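You operate a simulated robot arm through the tools that you are given. There is no shell and no other tool.

The job below is to be done with a simulated robot arm. You get a single attempt, and the scene is never put back.

JOB
Park the cord block and wind the slack back onto the big red spool.
Fine: the pink clip goes back with the others, the clamp opens, the block goes in its rest and the orange slider back to 10. The brake, the purple slider and the other clips stay.
Where things are to end (x, y in the base frame): clip within 6 cm of [56, 33].

It is judged by the outcome, as a careful person would: the job done as asked, and still so three seconds after it is handed in. It fails if anything else is knocked over, pushed out of place, dropped, spilled or broken.

ROBOT AND FRAMES
A 6-joint arm with a two-finger parallel gripper, fixed in place. Base frame: the origin is at the foot of the arm, x ahead of it, y to its left, z up; the work surface is at about z = 81.2. Readings come in cm, degrees, newtons and seconds.
With the tool pointing down near the work surface it reaches from about 32 to 70 cm from the base axis. Its first joint turns from -166.0 to 166.0 degrees. Payload 4.1 kg.
The TCP is the grasp point between the finger pads, 2.3 cm short of the fingertips. In the tool frame z runs along the fingers and y along their closing line. Largest opening 9.4 cm; finger width 3.8, thickness 1; the body of the gripper, 5.4 by 9.6 cm, starts 3.9 cm behind the TCP.
Orientation is that of the tool frame in the base frame, as [roll, pitch, yaw] about the fixed x, y, z axes, in that order (R = Rz(yaw) Ry(pitch) Rx(roll)). With the fingers straight down and closing along the base's y, the tool's x points along the base's -x, its y along +y and its z along -z.

CONTROLS
- The arm moves only by the tool servo_tool. Its argument "moves" is a list of rows, each an object of numbers (a shift or turn left out is 0, a gripper value left out holds the last): "tx", "ty", "tz": the shift along the tool's x, y, z in units of 20 mm (1.0 is 20 mm); "wx", "wy", "wz": the turn, a rotation vector about the tool's x, y, z in units of 6 degrees (1.0 is 6 degrees); "hand": the opening, from 0 (shut) to 1 (fully open). In form: [{"tx": .., "ty": .., "tz": .., "wx": .., "wy": .., "wz": .., "hand": ..}, ...]. A call has 1 to 20 rows; each row shifts and turns the commanded pose from where the row before left it, along the tool's axes as they then stand. A call with a number of a shift or a turn outside -1 to 1 is refused whole. A row lasts 0.2 s, in which the tool goes at most 5 cm and 8.6 degrees; a call with a longer step from one row to the next is refused whole, and so is a gripper value outside its range. Where a pose cannot be reached the arm comes as near as it can. A force on the tool above 40 N (or 10 N above the force at the start of the call, whichever is more), or a blocked arm, ends the call early, and 0.2 s more pass. The fingers move at their own pace (about 4.5 cm/s each) and stop on an object; they squeeze with about 31 N. The grip force told is the motor's: it shows also when the fingers shut on nothing. Time passes only in rows, and 0.2 s behind the last, so rows that do not move let the fingers close. It gives the time, the measured TCP pose, the force on the tool (base axes), the opening and the grip force at its end, in the units of the frame above (readings bear some noise), with the torque about the TCP (base axes, N m) and any sound that the robot's microphone picked up.
- Cameras (640 x 400 px; columns grow to the right, rows downward): "scene" is fixed at [40.14, 50.08, 156.04]; the picture's right is [-0.85, 0.53, 0.00], its down [0.51, 0.82, -0.27] and it looks along [-0.14, -0.23, -0.96] (base axes); focal length 318 px, centre (320, 200). "wrist" rides on the gripper at [8.6, 1.6, -7.4] in the tool frame; the picture's right is [-0.18, 0.98, 0.00], its down [-0.58, -0.11, -0.81] and it looks along [-0.79, -0.15, 0.59] (tool axes); focal length 243 px, centre (320, 200). There is no depth. A picture from a camera that has moved, and an enlarged one, comes with that camera's place and axes in the base frame and with its lens.
- camera(camera): a new picture of that camera. The clock stands still meanwhile.
- slide_trunk(by): slides the trunk up (or, below 0, down) by that many cm; the arm rides with it, the base frame stays. It gives what a move gives, with no picture.
- enlarge(camera, box): a new picture of the part [left, top, right, bottom] of that camera's present view, enlarged. The clock stands still meanwhile.
- close_job(): hands the job in; it is judged then, once.

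Nothing tells you positions but the pictures and the camera data. Unless the task says otherwise, let go and move clear before handing in.

The tools are called after "Emit:" as a command line: name --argument value ..., lists and objects as JSON in quotes. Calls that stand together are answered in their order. servo_tool: Moves the arm, as the interface text tells. Its arguments: {"type":"object","properties":{"moves":{"type":"array","items":{"type":"object","properties":{"tx":{"type":"number"},"ty":{"type":"number"},"tz":{"type":"number"},"wx":{"type":"number"},"wy":{"type":"number"},"wz":{"type":"number"},"hand":{"type":"number"}}}}},"required":["moves"]} The other tools are called the same way: slide_trunk (by) slides the trunk up or down; camera (camera) takes a picture; enlarge (camera, box) takes an enlarged picture of a part of a camera's view; close_job () hands the job in.

At the start:

```text
time: 0.0
tcp_pos: [30.08, 31.86, 109.37]
orientation: [179.9, 0.0, -180.0]
wrist_force: [-1.2, 0.1, 0.2]
moment: [0.01, 0.0, 0.0]
grip_width: 9.4
grip_force: 0.0
trunk travel left (down, up): [-52.5, 6.5]
```

scene: 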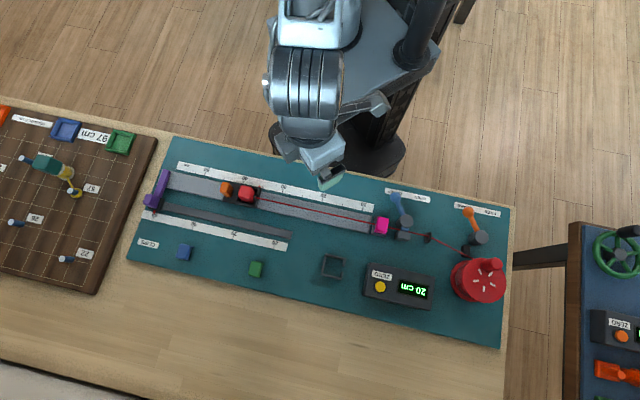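
wrist: 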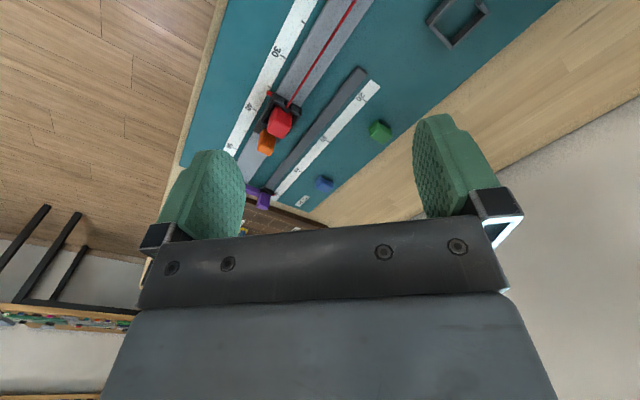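

I see a teal board with two rails and scales, an orange slider with a red block beside it, a pink clip on the cord, a clamp, a brake, a display box and the big red spool. I'll look closer before moving anything.

Emit:
enlarge --camera "scene" --box '[350, 170, 520, 310]'

Emit:
enlarge --camera "scene" --box '[130, 140, 300, 280]'

Emit:
enlarge --camera "scene" --box '[230, 160, 400, 300]'

```text
2.86 times, centred on (435, 240) of scene
camera zoom: at [40.14, 50.08, 156.04], right [-0.85, 0.53, 0.0], down [0.51, 0.82, -0.27], along [-0.14, -0.23, -0.96], focal length 908 px, centre (-9, 86)
```

zoom: 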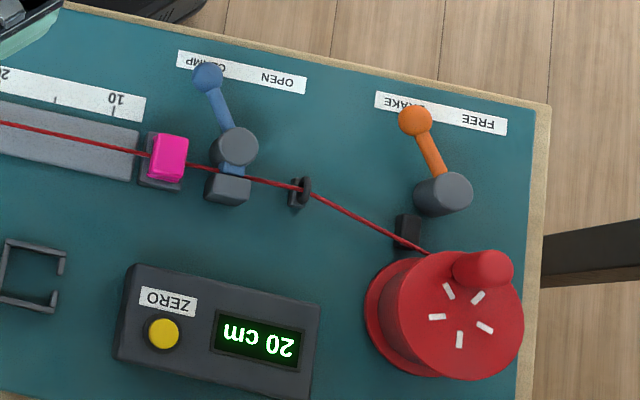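

```text
2.86 times, centred on (215, 210) of scene
camera zoom: at [40.14, 50.08, 156.04], right [-0.85, 0.53, 0.0], down [0.51, 0.82, -0.27], along [-0.14, -0.23, -0.96], focal length 908 px, centre (620, 171)
```

zoom: 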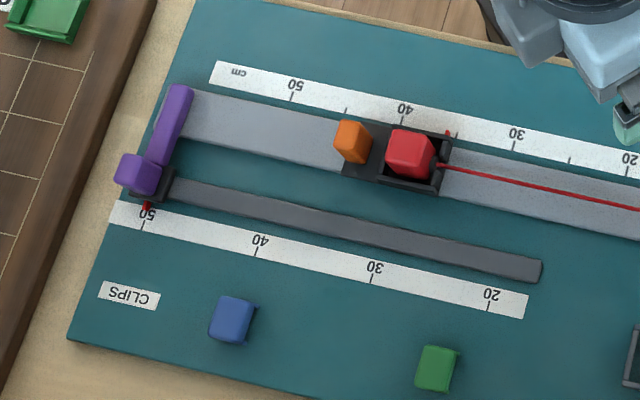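

```text
2.86 times, centred on (315, 230) of scene
camera zoom: at [40.14, 50.08, 156.04], right [-0.85, 0.53, 0.0], down [0.51, 0.82, -0.27], along [-0.14, -0.23, -0.96], focal length 908 px, centre (334, 114)
```

zoom: 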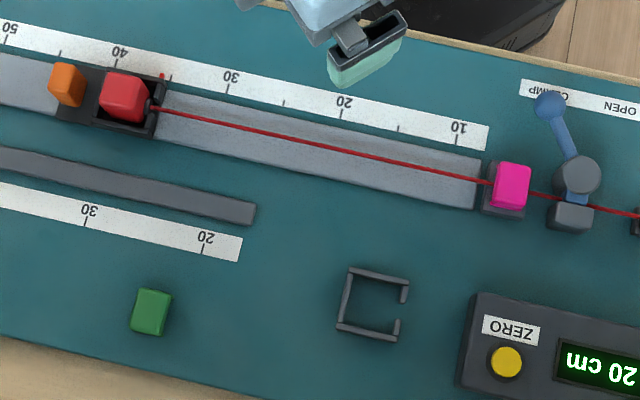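

The cord runs at about 45° across the base frame. The clip is near (21, 46), the block near (43, 23), the rest near (35, 48) and the spool near (11, 66). I'll move above the clip, turn the tool to the board's axis, and look with the wrist camera.

Emit:
servo_tool --moves '[{"tx": 0.66, "ty": 0.98, "tz": 0.6}, {"tx": 0.66, "ty": 0.98, "tz": 0.6}, {"tx": 0.66, "ty": 0.98, "tz": 0.6}, {"tx": 0.66, "ty": 0.98, "tz": 0.6}, {"tx": 0.66, "ty": 0.98, "tz": 0.6}, {"tx": 0.66, "ty": 0.98, "tz": 0.6}, {"tx": 0.66, "ty": 0.98, "tz": 0.6}, {"wz": 0.9375}, {"wz": 0.9375}, {"wz": 0.9375}, {"wz": 0.9375}, {"wz": 0.9375}, {"wz": 0.9375}, {"wz": 0.9375}, {"wz": 0.9375}, {}]'

Emit:
camera --camera "wrist"

Emit:
camera --camera "scene"

```text
time: 3.4
tcp_pos: [21.03, 45.8, 101.06]
orientation: [180.0, 0.1, 135.0]
wrist_force: [-0.3, -0.1, 0.1]
moment: [0.01, 0.01, -0.02]
grip_width: 9.4
grip_force: 0.1
trunk travel left (down, up): [-52.5, 6.5]
```

```text
taken
camera wrist: at [16.01, 53.01, 108.38], right [0.83, 0.56, 0.0], down [0.33, -0.49, 0.81], along [0.46, -0.67, -0.59], focal length 243 px, centre (320, 200)
```

wrist: 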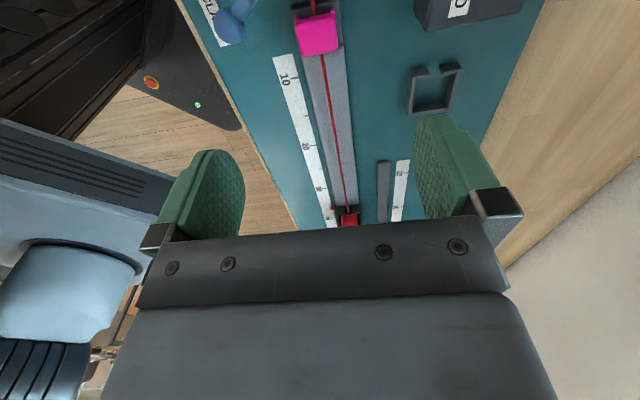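

```text
taken
```

scene: 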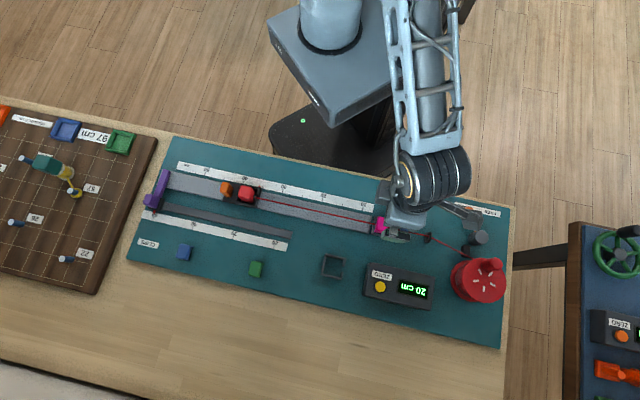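

The wrist view agrees with the scene estimate for the clip. I'll enlarge the clip and clamp area before descending.

Emit:
enlarge --camera "wrist" --box '[190, 0, 350, 100]'

Emit:
enlarge --camera "wrist" --box '[260, 130, 460, 240]'

```text
4.00 times, centred on (270, 50) of wrist
camera zoom: at [16.01, 53.01, 108.38], right [0.83, 0.56, 0.0], down [0.33, -0.49, 0.81], along [0.46, -0.67, -0.59], focal length 970 px, centre (520, 800)
```

zoom: 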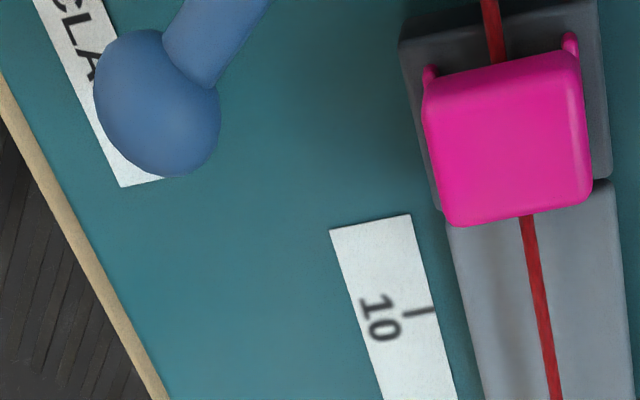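

```text
3.20 times, centred on (360, 185) of wrist
camera zoom: at [16.01, 53.01, 108.38], right [0.83, 0.56, 0.0], down [0.33, -0.49, 0.81], along [0.46, -0.67, -0.59], focal length 776 px, centre (192, 248)
```

zoom: 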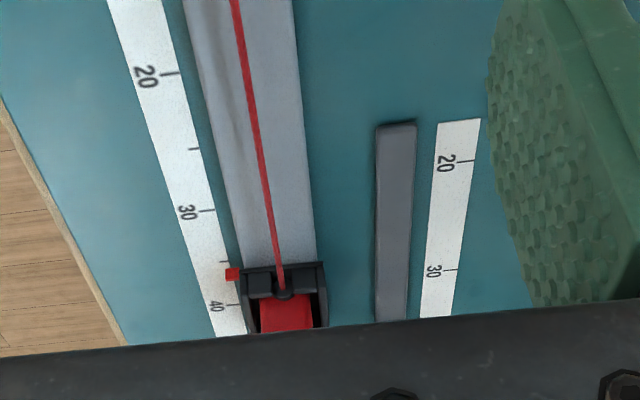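

The clip top sits near z 84.5, and the clamp lever knob is low, near (14, 42). I'll narrow the fingers so they clear the lever, drop partway over the clip, and check.

Emit:
servo_tool --moves '[{"tx": -0.18, "ty": -0.15, "hand": 0.6}, {"tz": 0.9}, {"tz": 0.9}, {"tz": 0.9}, {"tz": 0.9}, {"tz": 0.9}, {}]'

Emit:
camera --camera "wrist"

Emit:
enlarge --camera "scene" --box '[350, 170, 520, 310]'

```text
time: 5.0
tcp_pos: [20.94, 45.14, 91.87]
orientation: [-180.0, 0.0, 135.1]
wrist_force: [-0.3, -0.2, -0.4]
moment: [-0.01, -0.03, 0.0]
grip_width: 5.65
grip_force: 0.0
trunk travel left (down, up): [-52.5, 6.5]
```

```text
taken
camera wrist: at [16.02, 52.47, 99.3], right [0.82, 0.57, 0.0], down [0.33, -0.49, 0.81], along [0.46, -0.66, -0.59], focal length 243 px, centre (320, 200)
```

wrist: 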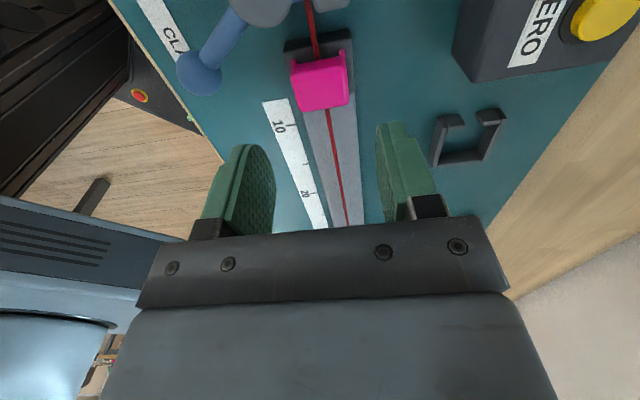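

```text
2.86 times, centred on (435, 240) of scene
camera zoom: at [40.14, 50.08, 156.04], right [-0.85, 0.53, 0.0], down [0.51, 0.82, -0.27], along [-0.14, -0.23, -0.96], focal length 908 px, centre (-9, 86)
```

zoom: 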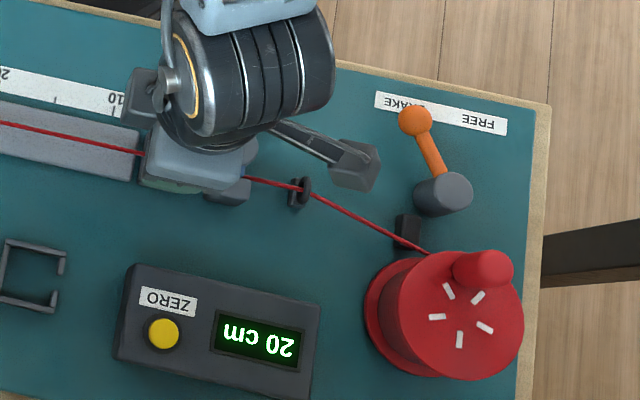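

The fingers are laterally centred on the clip. I'll shift slightly toward it, lower and close.

Emit:
servo_tool --moves '[{"tx": 0.2, "tz": 0.9}, {"tz": 0.9}, {"tz": 0.9}, {"tz": 0.6}, {}]'

Emit:
camera --camera "wrist"

```text
time: 6.2
tcp_pos: [20.84, 45.32, 85.44]
orientation: [-179.9, 0.1, 135.1]
wrist_force: [0.1, -0.6, 0.2]
moment: [-0.02, -0.03, -0.01]
grip_width: 5.61
grip_force: 0.1
trunk travel left (down, up): [-52.5, 6.5]
```

```text
taken
camera wrist: at [15.78, 52.71, 92.82], right [0.82, 0.57, 0.0], down [0.33, -0.49, 0.81], along [0.46, -0.66, -0.59], focal length 243 px, centre (320, 200)
```

wrist: 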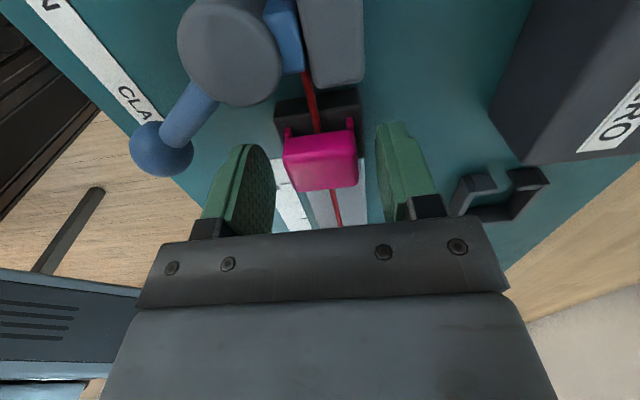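

The clip sits between the pads. I'll lower half a centimetre more and close.

Emit:
servo_tool --moves '[{"tz": 0.25, "tx": 0.1}, {}, {"hand": 0.1}, {}, {}, {}, {}, {}]'

Emit:
camera --camera "wrist"

```text
time: 8.0
tcp_pos: [20.74, 45.63, 84.89]
orientation: [180.0, 0.1, 135.0]
wrist_force: [6.7, 6.5, 1.1]
moment: [0.62, -0.38, -0.29]
grip_width: 4.39
grip_force: 44.7
trunk travel left (down, up): [-52.5, 6.5]
```

```text
taken
camera wrist: at [15.72, 53.01, 92.25], right [0.82, 0.57, 0.0], down [0.33, -0.49, 0.81], along [0.46, -0.66, -0.59], focal length 243 px, centre (320, 200)
```

wrist: 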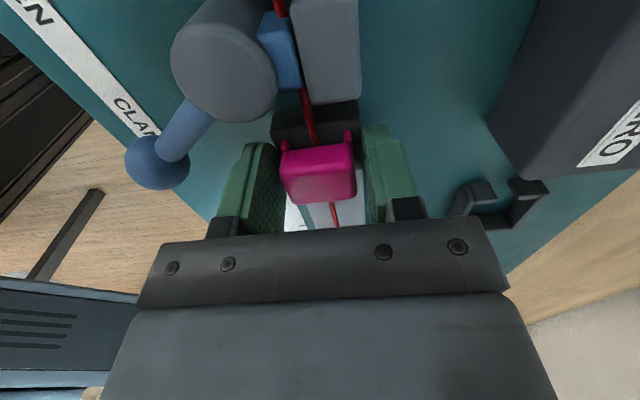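

The fingers met the wider dark base block under the clip (4.4 cm), not the clip. I'll open, rise and regrip above it.

Emit:
servo_tool --moves '[{"hand": 0.6}, {}, {}, {"tz": -0.4}, {}]'

Emit:
enlarge --camera "wrist" --box '[240, 80, 440, 240]'

```text
time: 9.2
tcp_pos: [20.66, 45.57, 85.69]
orientation: [179.9, 0.0, 135.1]
wrist_force: [0.6, 0.6, -0.6]
moment: [-0.01, 0.01, 0.04]
grip_width: 5.61
grip_force: 0.2
trunk travel left (down, up): [-52.5, 6.5]
```

```text
2.50 times, centred on (340, 160) of wrist
camera zoom: at [15.71, 52.88, 93.09], right [0.82, 0.57, 0.0], down [0.33, -0.49, 0.81], along [0.46, -0.67, -0.59], focal length 606 px, centre (270, 300)
```

zoom: 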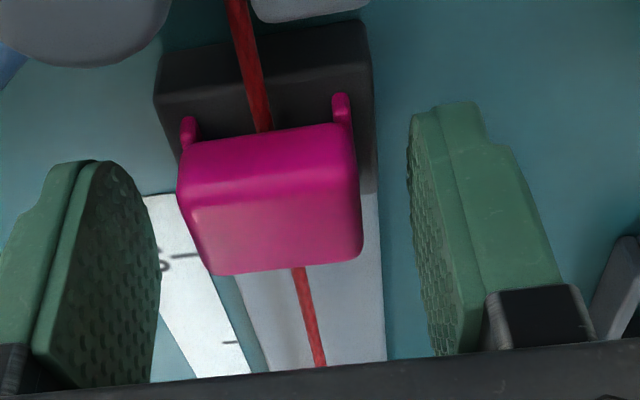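

Now above the base's side edges, I hope; I'll close again and read the width.

Emit:
servo_tool --moves '[{"hand": 0.3}, {}, {}, {}, {}]'

```text
time: 10.4
tcp_pos: [20.64, 45.62, 85.7]
orientation: [180.0, 0.1, 135.1]
wrist_force: [0.0, 0.3, 0.5]
moment: [-0.01, 0.01, -0.02]
grip_width: 3.31
grip_force: 31.1
trunk travel left (down, up): [-52.5, 6.5]
```

The width is now 3.3 cm with no side force, which fits the clip. I'll lift straight up and check.

Emit:
servo_tool --moves '[{"tz": -0.25}, {"tz": -0.25}, {"tz": -0.5}, {"tz": -0.5}, {"tz": -0.5}, {}]'

Emit:
camera --camera "wrist"

```text
time: 11.8
tcp_pos: [20.56, 45.45, 89.59]
orientation: [180.0, 0.1, 135.2]
wrist_force: [0.1, -0.2, -0.6]
moment: [0.02, -0.02, 0.02]
grip_width: 3.26
grip_force: 31.3
trunk travel left (down, up): [-52.5, 6.5]
```

```text
taken
camera wrist: at [15.61, 52.75, 96.97], right [0.82, 0.57, 0.0], down [0.33, -0.49, 0.81], along [0.46, -0.67, -0.59], focal length 243 px, centre (320, 200)
```

wrist: 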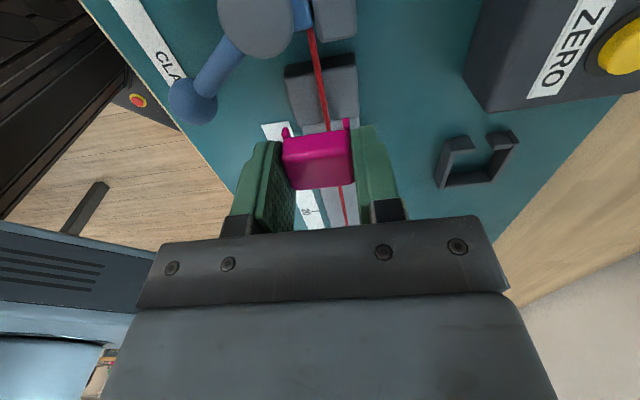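

The clip is held and clear of the cord. I'll raise it a little and carry it over the middle of the clips row at (56, 33).

Emit:
servo_tool --moves '[{"tz": -1.0}, {"tz": -1.0}, {"tx": -0.94, "ty": 0.451}, {"tx": -0.94, "ty": 0.451}, {"tx": -0.94, "ty": 0.451}, {"tx": -0.94, "ty": 0.451}, {"tx": -0.94, "ty": 0.451}, {"tx": -0.94, "ty": 0.451}, {"tx": -0.94, "ty": 0.451}, {"tx": -0.94, "ty": 0.451}, {"tx": -0.94, "ty": 0.451}, {"tx": -0.94, "ty": 0.451}, {"tx": -0.94, "ty": 0.451}, {"tx": -0.94, "ty": 0.451}, {"tx": -0.94, "ty": 0.451}, {"tx": -0.94, "ty": 0.451}, {"tx": -0.94, "ty": 0.451}, {"tx": -0.94, "ty": 0.451}, {"tx": -0.94, "ty": 0.451}, {"tx": -0.94, "ty": 0.451}]'

Emit:
camera --camera "wrist"

Emit:
camera --camera "scene"

```text
time: 16.0
tcp_pos: [56.19, 33.18, 93.64]
orientation: [-179.9, 0.1, 135.1]
wrist_force: [0.8, -0.2, -0.1]
moment: [0.0, 0.01, 0.0]
grip_width: 3.29
grip_force: 31.5
trunk travel left (down, up): [-52.5, 6.5]
```

```text
taken
camera wrist: at [51.12, 40.51, 101.01], right [0.82, 0.57, 0.0], down [0.34, -0.49, 0.81], along [0.46, -0.67, -0.59], focal length 243 px, centre (320, 200)
```

wrist: 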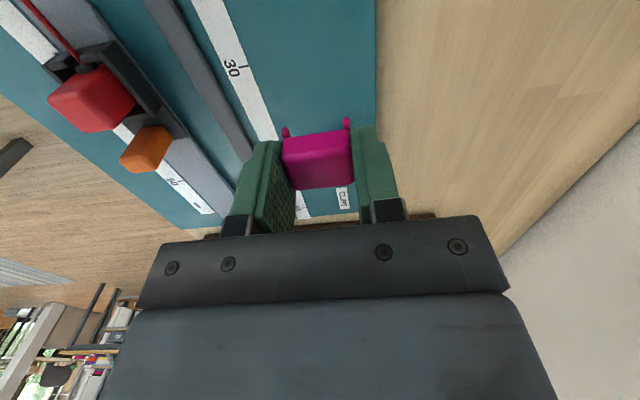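

```text
taken
```

scene: 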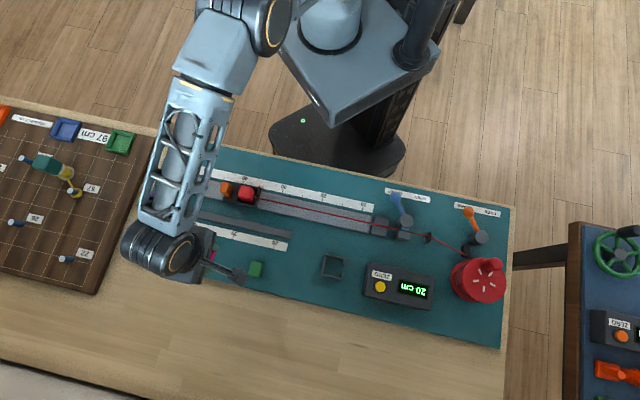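

The spot below is clear, between the blue and green clips. I'll lower gently until it touches.

Emit:
servo_tool --moves '[{"tz": 0.9}, {"tz": 0.9}, {"tz": 0.9}, {"tz": 0.9}, {"tz": 0.3}, {"tz": 0.15}, {}]'

Emit:
camera --camera "wrist"

```text
time: 17.6
tcp_pos: [56.02, 33.13, 85.51]
orientation: [-180.0, 0.0, 135.2]
wrist_force: [0.0, -0.3, -0.2]
moment: [0.02, -0.02, -0.01]
grip_width: 3.28
grip_force: 30.8
trunk travel left (down, up): [-52.5, 6.5]
```

```text
taken
camera wrist: at [51.02, 40.45, 92.86], right [0.82, 0.57, 0.0], down [0.33, -0.49, 0.81], along [0.46, -0.66, -0.59], focal length 243 px, centre (320, 200)
```

wrist: 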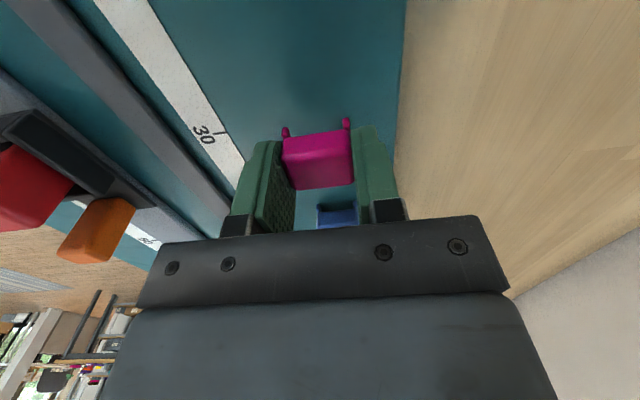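

No contact yet; I'll creep down in 2 mm steps.

Emit:
servo_tool --moves '[{"tz": 0.1}, {"tz": 0.1}, {"tz": 0.1}, {}]'

Emit:
servo_tool --moves '[{"tz": 0.1}, {}]'

```text
time: 18.6
tcp_pos: [55.98, 33.16, 84.94]
orientation: [-180.0, 0.0, 135.1]
wrist_force: [-0.5, -0.5, -0.4]
moment: [-0.01, 0.01, 0.0]
grip_width: 3.25
grip_force: 31.1
trunk travel left (down, up): [-52.5, 6.5]
```

```text
time: 19.2
tcp_pos: [56.0, 33.23, 84.84]
orientation: [-179.9, 0.0, 135.1]
wrist_force: [0.0, 0.1, -1.0]
moment: [-0.02, -0.01, 0.0]
grip_width: 3.29
grip_force: 31.1
trunk travel left (down, up): [-52.5, 6.5]
```

Emit:
servo_tool --moves '[{"tz": 0.1}, {}]'

Emit:
enlarge --camera "wrist" --box '[240, 80, 440, 240]'

```text
time: 19.8
tcp_pos: [55.92, 33.17, 84.61]
orientation: [179.9, 0.0, 135.1]
wrist_force: [0.0, -0.1, 0.5]
moment: [0.01, -0.03, -0.03]
grip_width: 3.29
grip_force: 31.3
trunk travel left (down, up): [-52.5, 6.5]
```

```text
2.50 times, centred on (340, 160) of wrist
camera zoom: at [50.93, 40.52, 92.02], right [0.82, 0.57, 0.0], down [0.33, -0.49, 0.81], along [0.46, -0.66, -0.59], focal length 606 px, centre (270, 300)
```

zoom: 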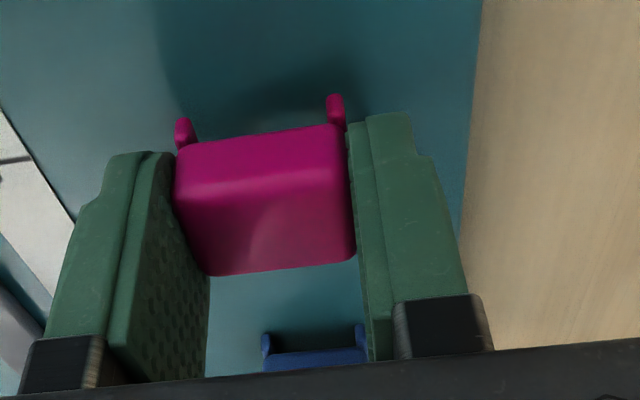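

Still no contact; I'll go on in small steps until the force shows it.

Emit:
servo_tool --moves '[{"tz": 0.08}, {}]'

Emit:
servo_tool --moves '[{"tz": 0.08}, {}]'

```text
time: 20.4
tcp_pos: [56.0, 33.33, 84.5]
orientation: [179.9, 0.0, 135.1]
wrist_force: [0.4, -0.6, 0.1]
moment: [0.02, -0.03, 0.05]
grip_width: 3.28
grip_force: 30.9
trunk travel left (down, up): [-52.5, 6.5]
```

```text
time: 21.0
tcp_pos: [55.95, 33.32, 84.38]
orientation: [-180.0, 0.0, 135.1]
wrist_force: [0.0, 0.4, -0.3]
moment: [-0.07, 0.03, -0.02]
grip_width: 3.28
grip_force: 30.8
trunk travel left (down, up): [-52.5, 6.5]
```

Emit:
servo_tool --moves '[{"tz": 0.08}, {}]'

Emit:
servo_tool --moves '[{"tz": 0.08}, {}]'

```text
time: 21.6
tcp_pos: [56.12, 33.18, 84.18]
orientation: [179.9, -0.1, 135.1]
wrist_force: [-0.9, 0.1, 0.1]
moment: [-0.03, 0.0, 0.03]
grip_width: 3.28
grip_force: 30.7
trunk travel left (down, up): [-52.5, 6.5]
```

```text
time: 22.2
tcp_pos: [55.95, 33.19, 84.04]
orientation: [-179.9, 0.1, 135.1]
wrist_force: [1.1, 0.0, 2.1]
moment: [0.02, 0.0, 0.0]
grip_width: 3.27
grip_force: 31.0
trunk travel left (down, up): [-52.5, 6.5]
```

There are first signs of contact. One more millimetre, then release.

Emit:
servo_tool --moves '[{"tz": 0.05}, {}]'

```text
time: 22.8
tcp_pos: [56.15, 33.1, 83.95]
orientation: [179.9, -0.1, 135.1]
wrist_force: [2.2, 0.5, 7.3]
moment: [-0.02, -0.04, -0.01]
grip_width: 3.29
grip_force: 31.1
trunk travel left (down, up): [-52.5, 6.5]
```

Contact is firm. I'll open and rise.

Emit:
servo_tool --moves '[{"hand": 0.5}, {}, {}, {"tz": -0.5}, {"tz": -1}, {"tz": -1}, {"tz": -1}, {"tz": -1}, {"tz": -1}]'

Emit:
camera --camera "wrist"

```text
time: 24.8
tcp_pos: [55.94, 33.36, 95.05]
orientation: [-180.0, 0.0, 135.1]
wrist_force: [-0.1, -0.1, 0.2]
moment: [0.01, 0.02, -0.02]
grip_width: 4.7
grip_force: 0.1
trunk travel left (down, up): [-52.5, 6.5]
```

```text
taken
camera wrist: at [50.88, 40.52, 102.42], right [0.82, 0.57, 0.0], down [0.33, -0.49, 0.81], along [0.46, -0.67, -0.59], focal length 243 px, centre (320, 200)
```

wrist: 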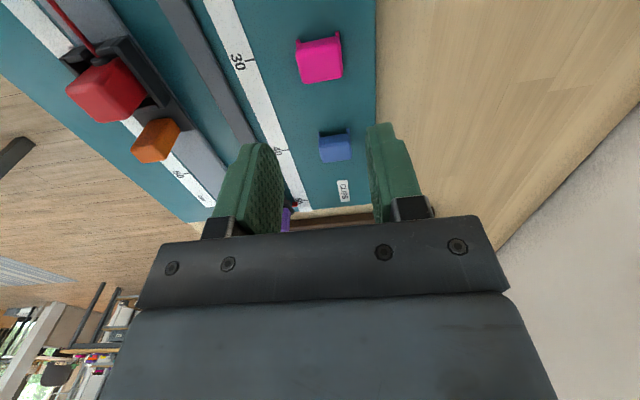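

The pink clip stands in the clips row. Next is the clamp lever: I'll shut the fingers and move beside the knob on its slider-side, staying high.

Emit:
servo_tool --moves '[{"tx": 0.934, "ty": -0.697, "hand": 0}, {"tx": 0.934, "ty": -0.697}, {"tx": 0.934, "ty": -0.697}, {"tx": 0.934, "ty": -0.697}, {"tx": 0.934, "ty": -0.697}, {"tx": 0.934, "ty": -0.697}, {"tx": 0.934, "ty": -0.697}, {"tx": 0.934, "ty": -0.697}, {"tx": 0.934, "ty": -0.697}, {"tx": 0.934, "ty": -0.697}, {"tx": 0.934, "ty": -0.697}, {"tx": 0.934, "ty": -0.697}, {"tx": 0.934, "ty": -0.697}, {"tx": 0.934, "ty": -0.697}, {"tx": 0.934, "ty": -0.697}, {"tx": 0.934, "ty": -0.697}, {"tx": 0.934, "ty": -0.697}, {"tz": 0.8}, {"tz": 0.8}, {}]'

Emit:
camera --camera "wrist"

Emit:
camera --camera "scene"

```text
time: 29.0
tcp_pos: [16.71, 38.85, 91.66]
orientation: [180.0, 0.0, 135.0]
wrist_force: [-0.7, 0.2, 0.2]
moment: [-0.03, 0.02, 0.02]
grip_width: 0.02
grip_force: 31.1
trunk travel left (down, up): [-52.5, 6.5]
```

```text
taken
camera wrist: at [11.71, 46.03, 98.97], right [0.82, 0.57, 0.0], down [0.33, -0.49, 0.81], along [0.46, -0.66, -0.59], focal length 243 px, centre (320, 200)
```

wrist: 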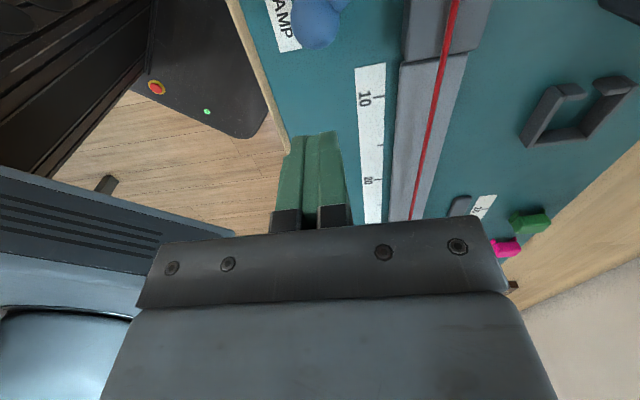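

```text
taken
```

scene: 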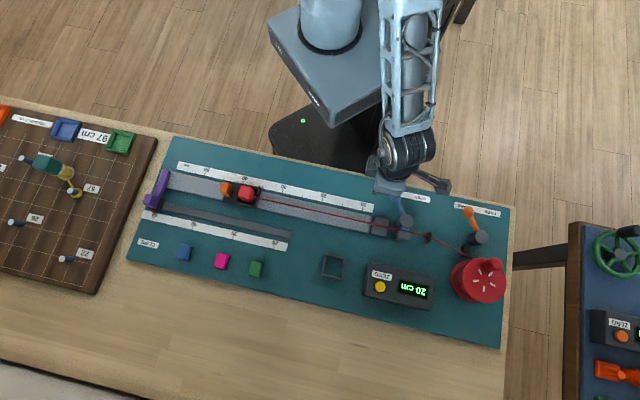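

The knob is 4 cm ahead along the tool's x, with clear board below. I'll descend to knob height and push it toward OPEN.

Emit:
servo_tool --moves '[{"tz": 0.9}, {"tz": 0.9}, {"tz": 0.9}, {"tz": 0.6}, {}, {"tx": 0.3}, {"tx": 0.3}, {"tx": 0.3}, {"tx": 0.3}, {}]'

Emit:
camera --camera "wrist"

```text
time: 31.2
tcp_pos: [15.05, 40.67, 85.04]
orientation: [-179.9, -0.1, 135.1]
wrist_force: [0.4, -0.1, -0.1]
moment: [-0.01, 0.02, 0.0]
grip_width: 0.0
grip_force: 31.2
trunk travel left (down, up): [-52.5, 6.5]
```

```text
taken
camera wrist: at [10.08, 47.99, 92.37], right [0.82, 0.57, 0.0], down [0.33, -0.49, 0.81], along [0.46, -0.66, -0.59], focal length 243 px, centre (320, 200)
```

wrist: 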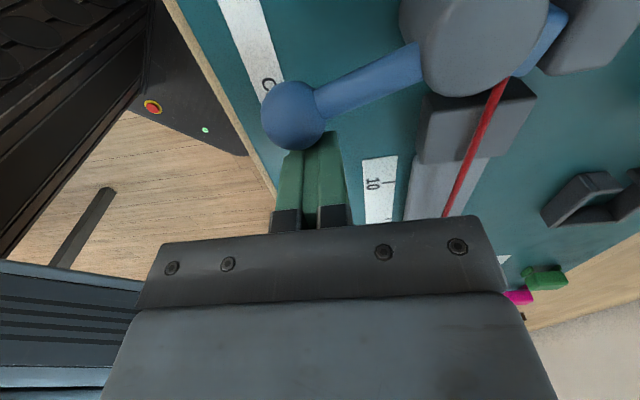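

Contact is about to start. I'll keep pushing steadily toward OPEN.

Emit:
servo_tool --moves '[{"tx": 0.25}, {"tx": 0.25}, {"tx": 0.25}, {"tx": 0.25}, {"tx": 0.25}, {"tx": 0.25}, {"tx": 0.25}, {"tx": 0.25}, {}]'

Emit:
camera --camera "wrist"

```text
time: 33.2
tcp_pos: [12.27, 43.35, 85.09]
orientation: [180.0, -0.1, 135.1]
wrist_force: [-0.9, 0.4, 0.2]
moment: [-0.02, -0.01, 0.02]
grip_width: 0.01
grip_force: 31.2
trunk travel left (down, up): [-52.5, 6.5]
```

```text
taken
camera wrist: at [7.26, 50.68, 92.52], right [0.82, 0.57, 0.0], down [0.33, -0.49, 0.81], along [0.46, -0.66, -0.59], focal length 243 px, centre (320, 200)
```

wrist: 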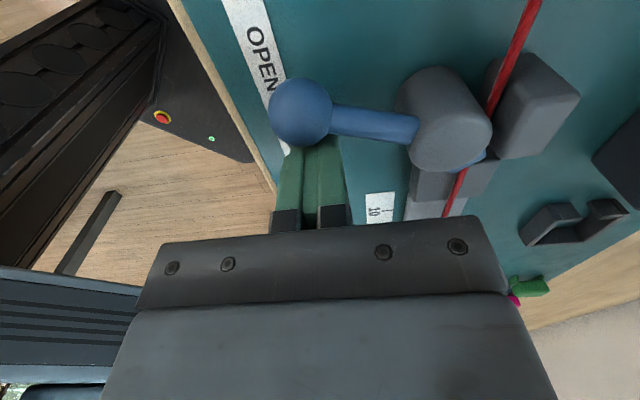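

The lever is swinging with little force. I'll keep on toward the OPEN mark.

Emit:
servo_tool --moves '[{"tx": 0.2}, {"tx": 0.2}, {"tx": 0.2}, {"tx": 0.2}, {"tx": 0.2}, {}]'

Emit:
camera --camera "wrist"

Emit:
enlarge --camera "scene" --box '[350, 170, 520, 310]'

```text
time: 34.4
tcp_pos: [11.33, 44.08, 84.91]
orientation: [-179.4, 0.6, 135.1]
wrist_force: [27.4, -19.7, 3.5]
moment: [-0.03, -0.08, -0.24]
grip_width: 0.0
grip_force: 31.3
trunk travel left (down, up): [-52.5, 6.5]
stopped in row 6: the force on the tool passed its limit at 44 N (the readings are from after the stop); the commanded pose is now the measured one
```

```text
taken
camera wrist: at [6.28, 51.54, 92.25], right [0.82, 0.57, -0.01], down [0.33, -0.48, 0.81], along [0.46, -0.67, -0.58], focal length 243 px, centre (320, 200)
```

wrist: 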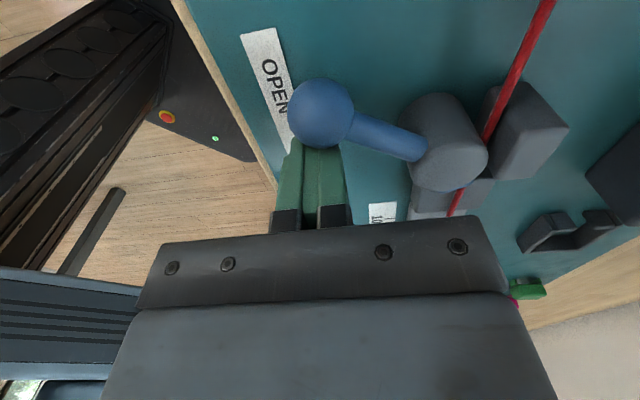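

```text
2.86 times, centred on (435, 240) of scene
camera zoom: at [40.14, 50.08, 156.04], right [-0.85, 0.53, 0.0], down [0.51, 0.82, -0.27], along [-0.14, -0.23, -0.96], focal length 908 px, centre (-9, 86)
```

zoom: 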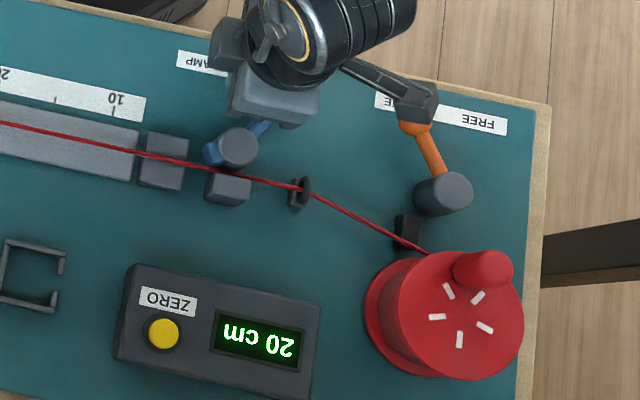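

The lever has hit its stop at OPEN and the jaw is off the cord. I'll back off, rise, and go over the red block.

Emit:
servo_tool --moves '[{"tx": -0.5}, {"tz": -1}, {"tz": -1}, {"tz": -1}, {"tz": -1}, {"tz": -1}, {"tx": -0.9}, {"tx": -0.9}, {"tx": -0.9}, {"tx": -0.9}, {"tx": -0.9}, {"tx": -0.9}, {"tx": -0.9}, {"tx": -0.9}, {"tx": -0.9}, {}]'

Emit:
enlarge --camera "scene" --box '[350, 170, 520, 310]'

Emit:
camera --camera "wrist"

```text
time: 37.8
tcp_pos: [23.24, 32.6, 95.18]
orientation: [-179.6, 0.5, 135.1]
wrist_force: [-0.3, 0.2, 0.0]
moment: [-0.04, 0.0, 0.02]
grip_width: 0.0
grip_force: 30.8
trunk travel left (down, up): [-52.5, 6.5]
```

```text
2.86 times, centred on (435, 240) of scene
camera zoom: at [40.14, 50.08, 156.04], right [-0.85, 0.53, 0.0], down [0.51, 0.82, -0.27], along [-0.14, -0.23, -0.96], focal length 908 px, centre (-9, 86)
```

zoom: 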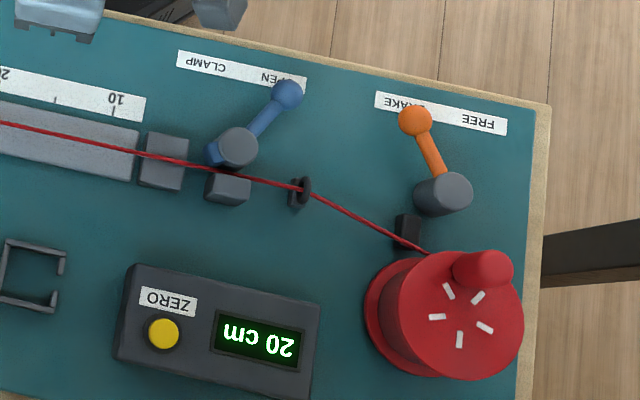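

```text
taken
camera wrist: at [18.18, 39.94, 102.48], right [0.82, 0.57, -0.01], down [0.34, -0.48, 0.81], along [0.46, -0.67, -0.58], focal length 243 px, centre (320, 200)
```

wrist: 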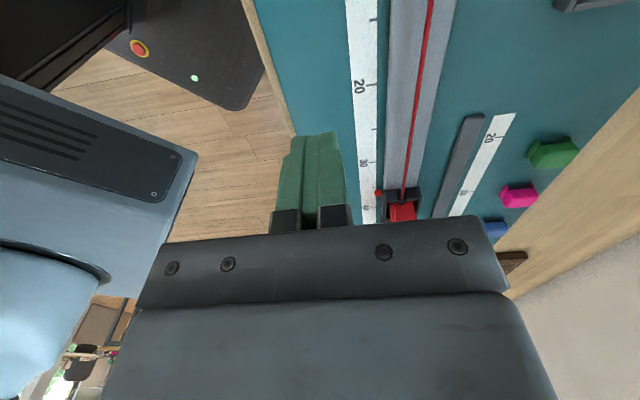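

The clamp is open, with the cord running free. I'll straighten the tool and move above the red block to look at its cradle.

Emit:
servo_tool --moves '[{"wx": -0.067, "wy": 0.083, "hand": 0.6}, {"tx": -0.881, "ty": 0.307}, {"tx": -0.881, "ty": 0.307}, {"tx": -0.881, "ty": 0.307}, {"tx": -0.881, "ty": 0.307}, {"tx": -0.881, "ty": 0.307}, {"tx": -0.881, "ty": 0.307}, {"tx": -0.881, "ty": 0.307}, {"tx": -0.881, "ty": 0.307}, {"tx": -0.881, "ty": 0.307}, {"tx": -0.881, "ty": 0.307}, {"tx": -0.881, "ty": 0.307}, {"tx": -0.881, "ty": 0.307}, {}]'

Emit:
camera --camera "wrist"

Emit:
enlarge --camera "wrist" --box '[240, 0, 400, 130]'

```text
time: 40.8
tcp_pos: [43.2, 22.99, 95.19]
orientation: [-180.0, -0.1, 135.1]
wrist_force: [1.0, 0.0, 1.0]
moment: [-0.01, -0.02, 0.02]
grip_width: 5.65
grip_force: 0.1
trunk travel left (down, up): [-52.5, 6.5]
```

```text
taken
camera wrist: at [38.2, 30.27, 102.61], right [0.82, 0.57, 0.0], down [0.34, -0.49, 0.81], along [0.46, -0.66, -0.59], focal length 243 px, centre (320, 200)
```

wrist: 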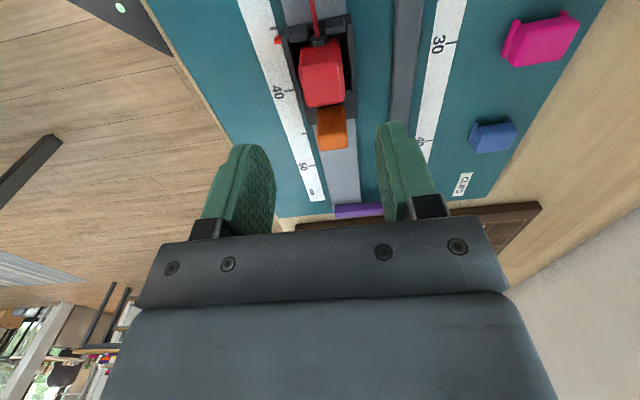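

```text
3.08 times, centred on (320, 65) of wrist
camera zoom: at [38.2, 30.27, 102.61], right [0.82, 0.57, 0.0], down [0.34, -0.49, 0.81], along [0.46, -0.66, -0.59], focal length 746 px, centre (320, 615)
```

zoom: 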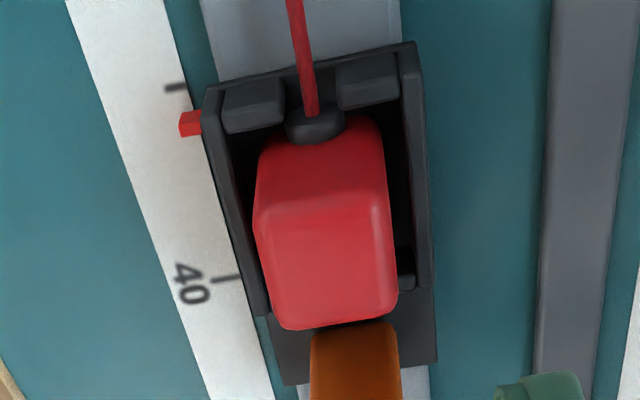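

The block sits in a U-shaped cradle, about 3 cm wide, with its top near z 86.3 and above the walls. I'll descend partway and check clearance.

Emit:
servo_tool --moves '[{"ty": 0.06, "tz": 0.9}, {"tz": 0.9}, {"tz": 0.9}, {"tz": 0.5}, {}]'

Emit:
enlarge --camera "wrist" --box '[220, 60, 440, 240]'

```text
time: 42.0
tcp_pos: [43.34, 22.76, 88.65]
orientation: [180.0, 0.1, 135.3]
wrist_force: [-0.1, -0.2, 0.0]
moment: [-0.02, -0.02, 0.01]
grip_width: 5.66
grip_force: 0.1
trunk travel left (down, up): [-52.5, 6.5]
```

```text
2.22 times, centred on (330, 150) of wrist
camera zoom: at [38.29, 30.12, 96.11], right [0.82, 0.57, 0.0], down [0.34, -0.49, 0.81], along [0.46, -0.66, -0.59], focal length 539 px, centre (298, 311)
```

zoom: 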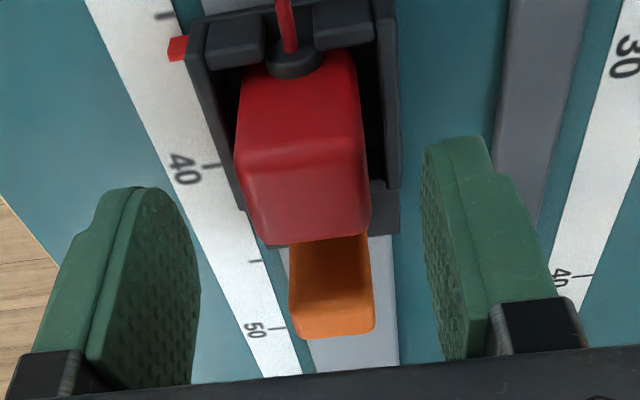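

The pads line up on the block. I'll lower to z about 87, keeping the tips above the walls, and close.

Emit:
servo_tool --moves '[{"tz": 0.5, "ty": 0.04}, {"tz": 0.33}, {}, {"hand": 0.2}, {}, {}, {}, {}]'

Emit:
enlarge --camera "wrist" --box '[220, 60, 440, 240]'

```text
time: 43.8
tcp_pos: [43.51, 22.94, 87.17]
orientation: [-180.0, 0.1, 135.2]
wrist_force: [-0.1, 0.7, 0.5]
moment: [0.02, -0.03, 0.0]
grip_width: 2.91
grip_force: 31.3
trunk travel left (down, up): [-52.5, 6.5]
```

```text
2.22 times, centred on (330, 150) of wrist
camera zoom: at [38.38, 30.13, 94.46], right [0.82, 0.57, 0.0], down [0.34, -0.49, 0.81], along [0.46, -0.66, -0.59], focal length 539 px, centre (298, 311)
```

zoom: 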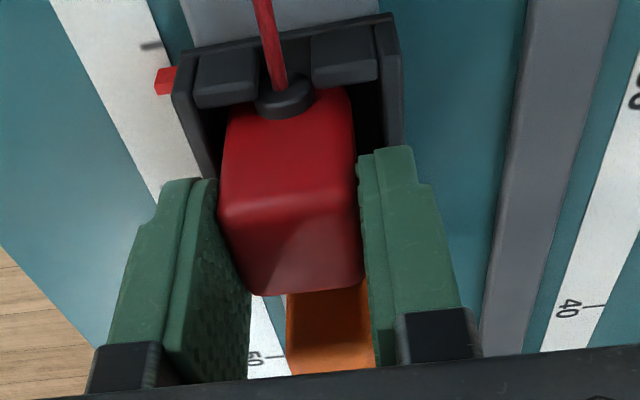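

The block is held at its full 2.9 cm width. I'll lift it slowly out of the cradle, moving slightly toward the spool so the cord is not strained.

Emit:
servo_tool --moves '[{"tz": -0.3}, {"tz": -0.4}, {"tz": -0.5}, {"tz": -0.5}, {"tz": -0.6}, {"tx": 0.2, "tz": -0.6}, {}]'

Emit:
camera --camera "wrist"

Emit:
camera --camera "scene"

```text
time: 45.4
tcp_pos: [43.33, 23.28, 92.99]
orientation: [-180.0, -0.2, 135.2]
wrist_force: [0.0, 0.4, -0.7]
moment: [0.01, 0.06, 0.0]
grip_width: 2.9
grip_force: 30.5
trunk travel left (down, up): [-52.5, 6.5]
```

```text
taken
camera wrist: at [38.32, 30.52, 100.26], right [0.82, 0.57, 0.0], down [0.34, -0.49, 0.81], along [0.46, -0.66, -0.59], focal length 243 px, centre (320, 200)
```

wrist: 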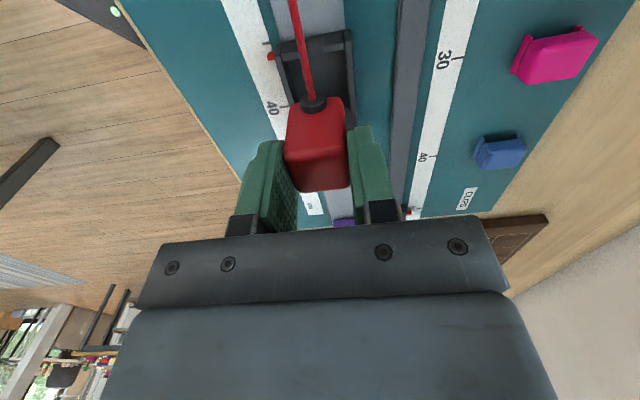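

```text
taken
```

scene: 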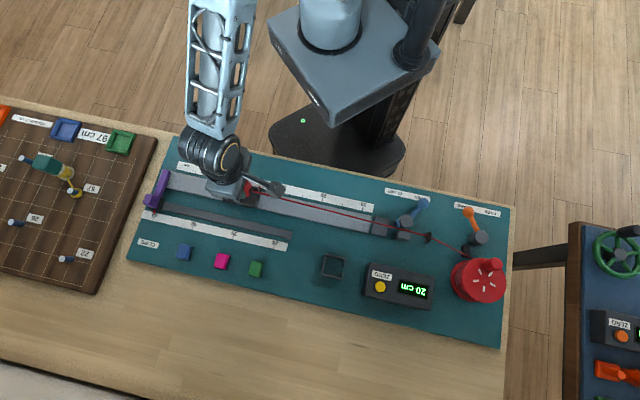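

The block is out and the slider stayed put. I'll carry it toward the rest, stopping a little short to see the rest clearly.

Emit:
servo_tool --moves '[{"tx": 0.82, "ty": 0.47}, {"tx": 0.82, "ty": 0.47}, {"tx": 0.82, "ty": 0.47}, {"tx": 0.82, "ty": 0.47}, {"tx": 0.82, "ty": 0.47}, {"tx": 0.82, "ty": 0.47}, {"tx": 0.82, "ty": 0.47}, {"tx": 0.82, "ty": 0.47}, {"tx": 0.82, "ty": 0.47}, {"tx": 0.82, "ty": 0.47}, {"tx": 0.82, "ty": 0.47}, {"tx": 0.82, "ty": 0.47}, {}]'

Emit:
camera --camera "wrist"

Emit:
enlarge --camera "wrist" --box '[220, 0, 440, 180]'

Emit:
enlarge --camera "scene" --box '[230, 170, 400, 310]'

```text
time: 48.2
tcp_pos: [37.01, 44.91, 92.93]
orientation: [180.0, 0.0, 135.2]
wrist_force: [0.0, 0.3, -0.7]
moment: [-0.01, 0.02, 0.02]
grip_width: 2.93
grip_force: 31.7
trunk travel left (down, up): [-52.5, 6.5]
```

```text
taken
camera wrist: at [32.01, 52.34, 100.35], right [0.82, 0.57, 0.0], down [0.34, -0.49, 0.81], along [0.46, -0.66, -0.59], focal length 243 px, centre (320, 200)
```

wrist: 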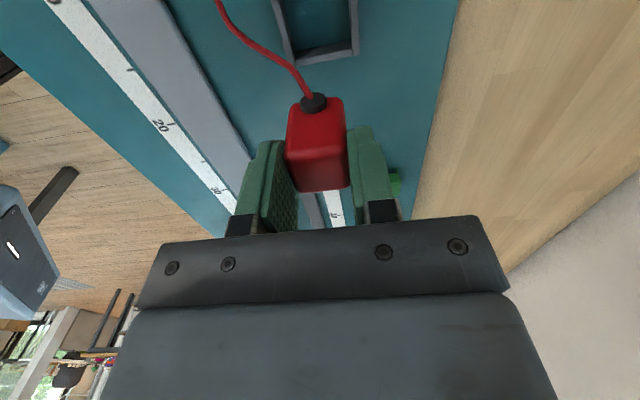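

```text
2.22 times, centred on (330, 90) of wrist
camera zoom: at [32.01, 52.34, 100.35], right [0.82, 0.57, 0.0], down [0.34, -0.49, 0.81], along [0.46, -0.66, -0.59], focal length 539 px, centre (298, 444)
```

zoom: 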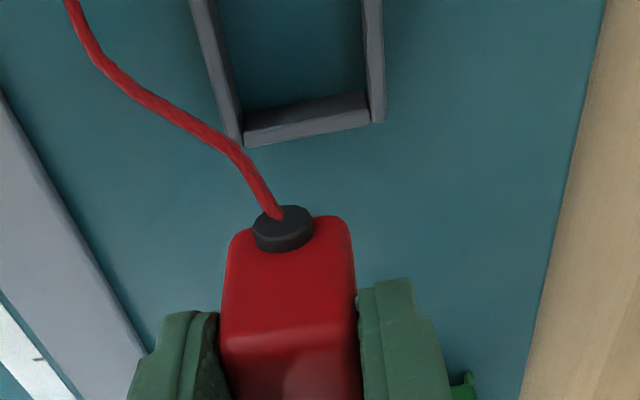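

```text
2.86 times, centred on (315, 240) of scene
camera zoom: at [40.14, 50.08, 156.04], right [-0.85, 0.53, 0.0], down [0.51, 0.82, -0.27], along [-0.14, -0.23, -0.96], focal length 908 px, centre (334, 86)
```

zoom: 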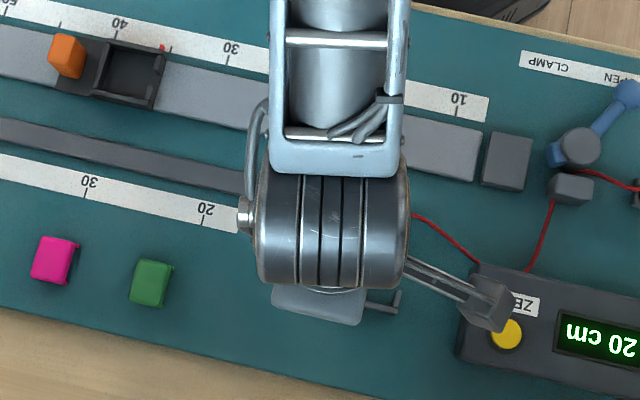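

The back wall of the rest is 1.3 cm ahead and 0.7 cm to the side of the TCP. I'll move over the rest's centre, near (34.9, 48), and look again.

Emit:
servo_tool --moves '[{"tx": 0.6, "ty": 0.12}, {"tx": 0.6, "ty": 0.12}, {"tx": 0.65, "ty": 0.11}, {"tz": 0.6}, {"tz": 0.4}, {}]'

Emit:
enlarge --camera "wrist" --box '[220, 0, 440, 180]'

Emit:
enlarge --camera "scene" --box '[290, 190, 450, 320]'

```text
time: 49.6
tcp_pos: [34.88, 48.07, 90.9]
orientation: [-180.0, 0.0, 135.2]
wrist_force: [-0.5, 0.4, -0.9]
moment: [0.01, -0.01, 0.03]
grip_width: 2.91
grip_force: 31.2
trunk travel left (down, up): [-52.5, 6.5]
```

```text
2.22 times, centred on (330, 90) of wrist
camera zoom: at [29.91, 55.34, 98.28], right [0.82, 0.57, 0.0], down [0.34, -0.49, 0.81], along [0.46, -0.66, -0.59], focal length 539 px, centre (298, 444)
```

zoom: 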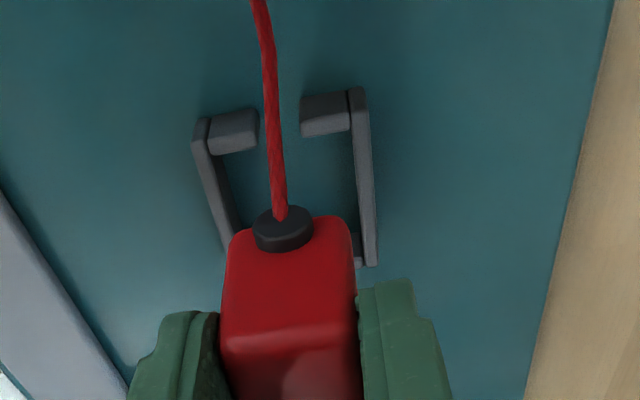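

```text
3.08 times, centred on (370, 255) of scene
camera zoom: at [40.14, 50.08, 156.04], right [-0.85, 0.53, 0.0], down [0.51, 0.82, -0.27], along [-0.14, -0.23, -0.96], focal length 978 px, centre (166, 31)
```

zoom: 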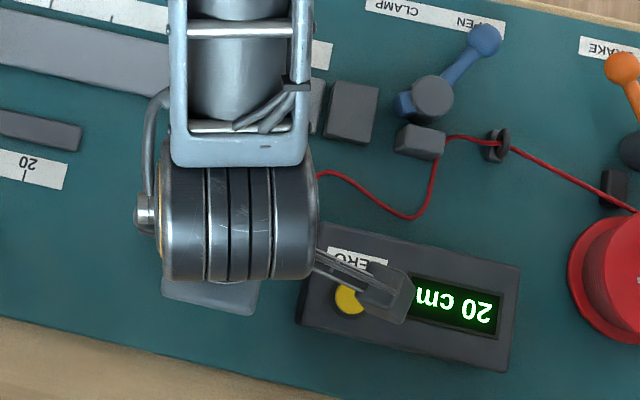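

The rest is well aligned beneath. I'll make a 1–2 mm correction and lower slowly until the force shows contact.

Emit:
servo_tool --moves '[{"tx": 0.1, "ty": -0.07}, {"tz": 0.5}, {"tz": 0.5}, {"tz": 0.3}, {"tz": 0.2}, {}]'

Emit:
enlarge --camera "wrist" --box '[220, 20, 440, 200]'

```text
time: 51.0
tcp_pos: [34.76, 48.19, 87.85]
orientation: [179.9, 0.0, 135.2]
wrist_force: [-0.1, 0.2, -0.9]
moment: [0.01, 0.02, 0.0]
grip_width: 2.9
grip_force: 31.0
trunk travel left (down, up): [-52.5, 6.5]
```

```text
2.22 times, centred on (330, 110) of wrist
camera zoom: at [29.77, 55.43, 95.18], right [0.82, 0.57, 0.0], down [0.34, -0.49, 0.81], along [0.46, -0.66, -0.59], focal length 539 px, centre (298, 400)
```

zoom: 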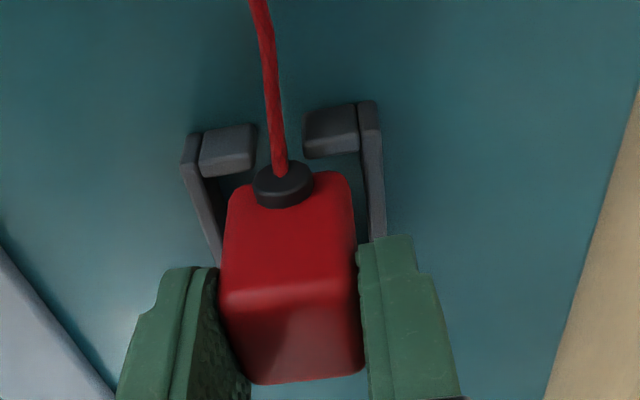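

The block is entering between the walls with slightly less room on one side. I'll nudge it 1 mm and lower until it seats.

Emit:
servo_tool --moves '[{"ty": -0.06}, {"tz": 0.2}, {"tz": 0.2}, {}]'

Emit:
servo_tool --moves '[{"tz": 0.15}, {}]'

Emit:
servo_tool --moves '[{"tz": 0.15}, {}]'

Emit:
enlarge --camera "wrist" --box '[220, 20, 440, 200]'

```text
time: 52.0
tcp_pos: [34.7, 48.17, 87.21]
orientation: [179.6, -0.1, 135.0]
wrist_force: [0.9, -0.2, 21.8]
moment: [0.18, 0.26, 0.01]
grip_width: 2.94
grip_force: 30.7
trunk travel left (down, up): [-52.5, 6.5]
```

```text
time: 52.6
tcp_pos: [34.84, 48.07, 86.81]
orientation: [179.8, -0.1, 135.2]
wrist_force: [4.8, 3.4, 21.4]
moment: [0.33, 0.17, -0.06]
grip_width: 2.94
grip_force: 31.5
trunk travel left (down, up): [-52.5, 6.5]
```

```text
time: 53.2
tcp_pos: [34.59, 47.92, 86.16]
orientation: [-179.8, -0.1, 135.2]
wrist_force: [0.5, -3.3, 6.5]
moment: [-0.01, -0.01, 0.0]
grip_width: 2.91
grip_force: 31.2
trunk travel left (down, up): [-52.5, 6.5]
```

```text
2.22 times, centred on (330, 110) of wrist
camera zoom: at [29.63, 55.28, 93.62], right [0.82, 0.57, 0.0], down [0.34, -0.48, 0.81], along [0.46, -0.67, -0.59], focal length 539 px, centre (298, 400)
```

zoom: 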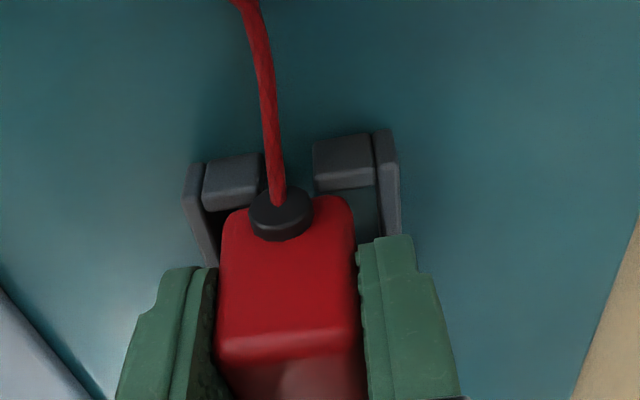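

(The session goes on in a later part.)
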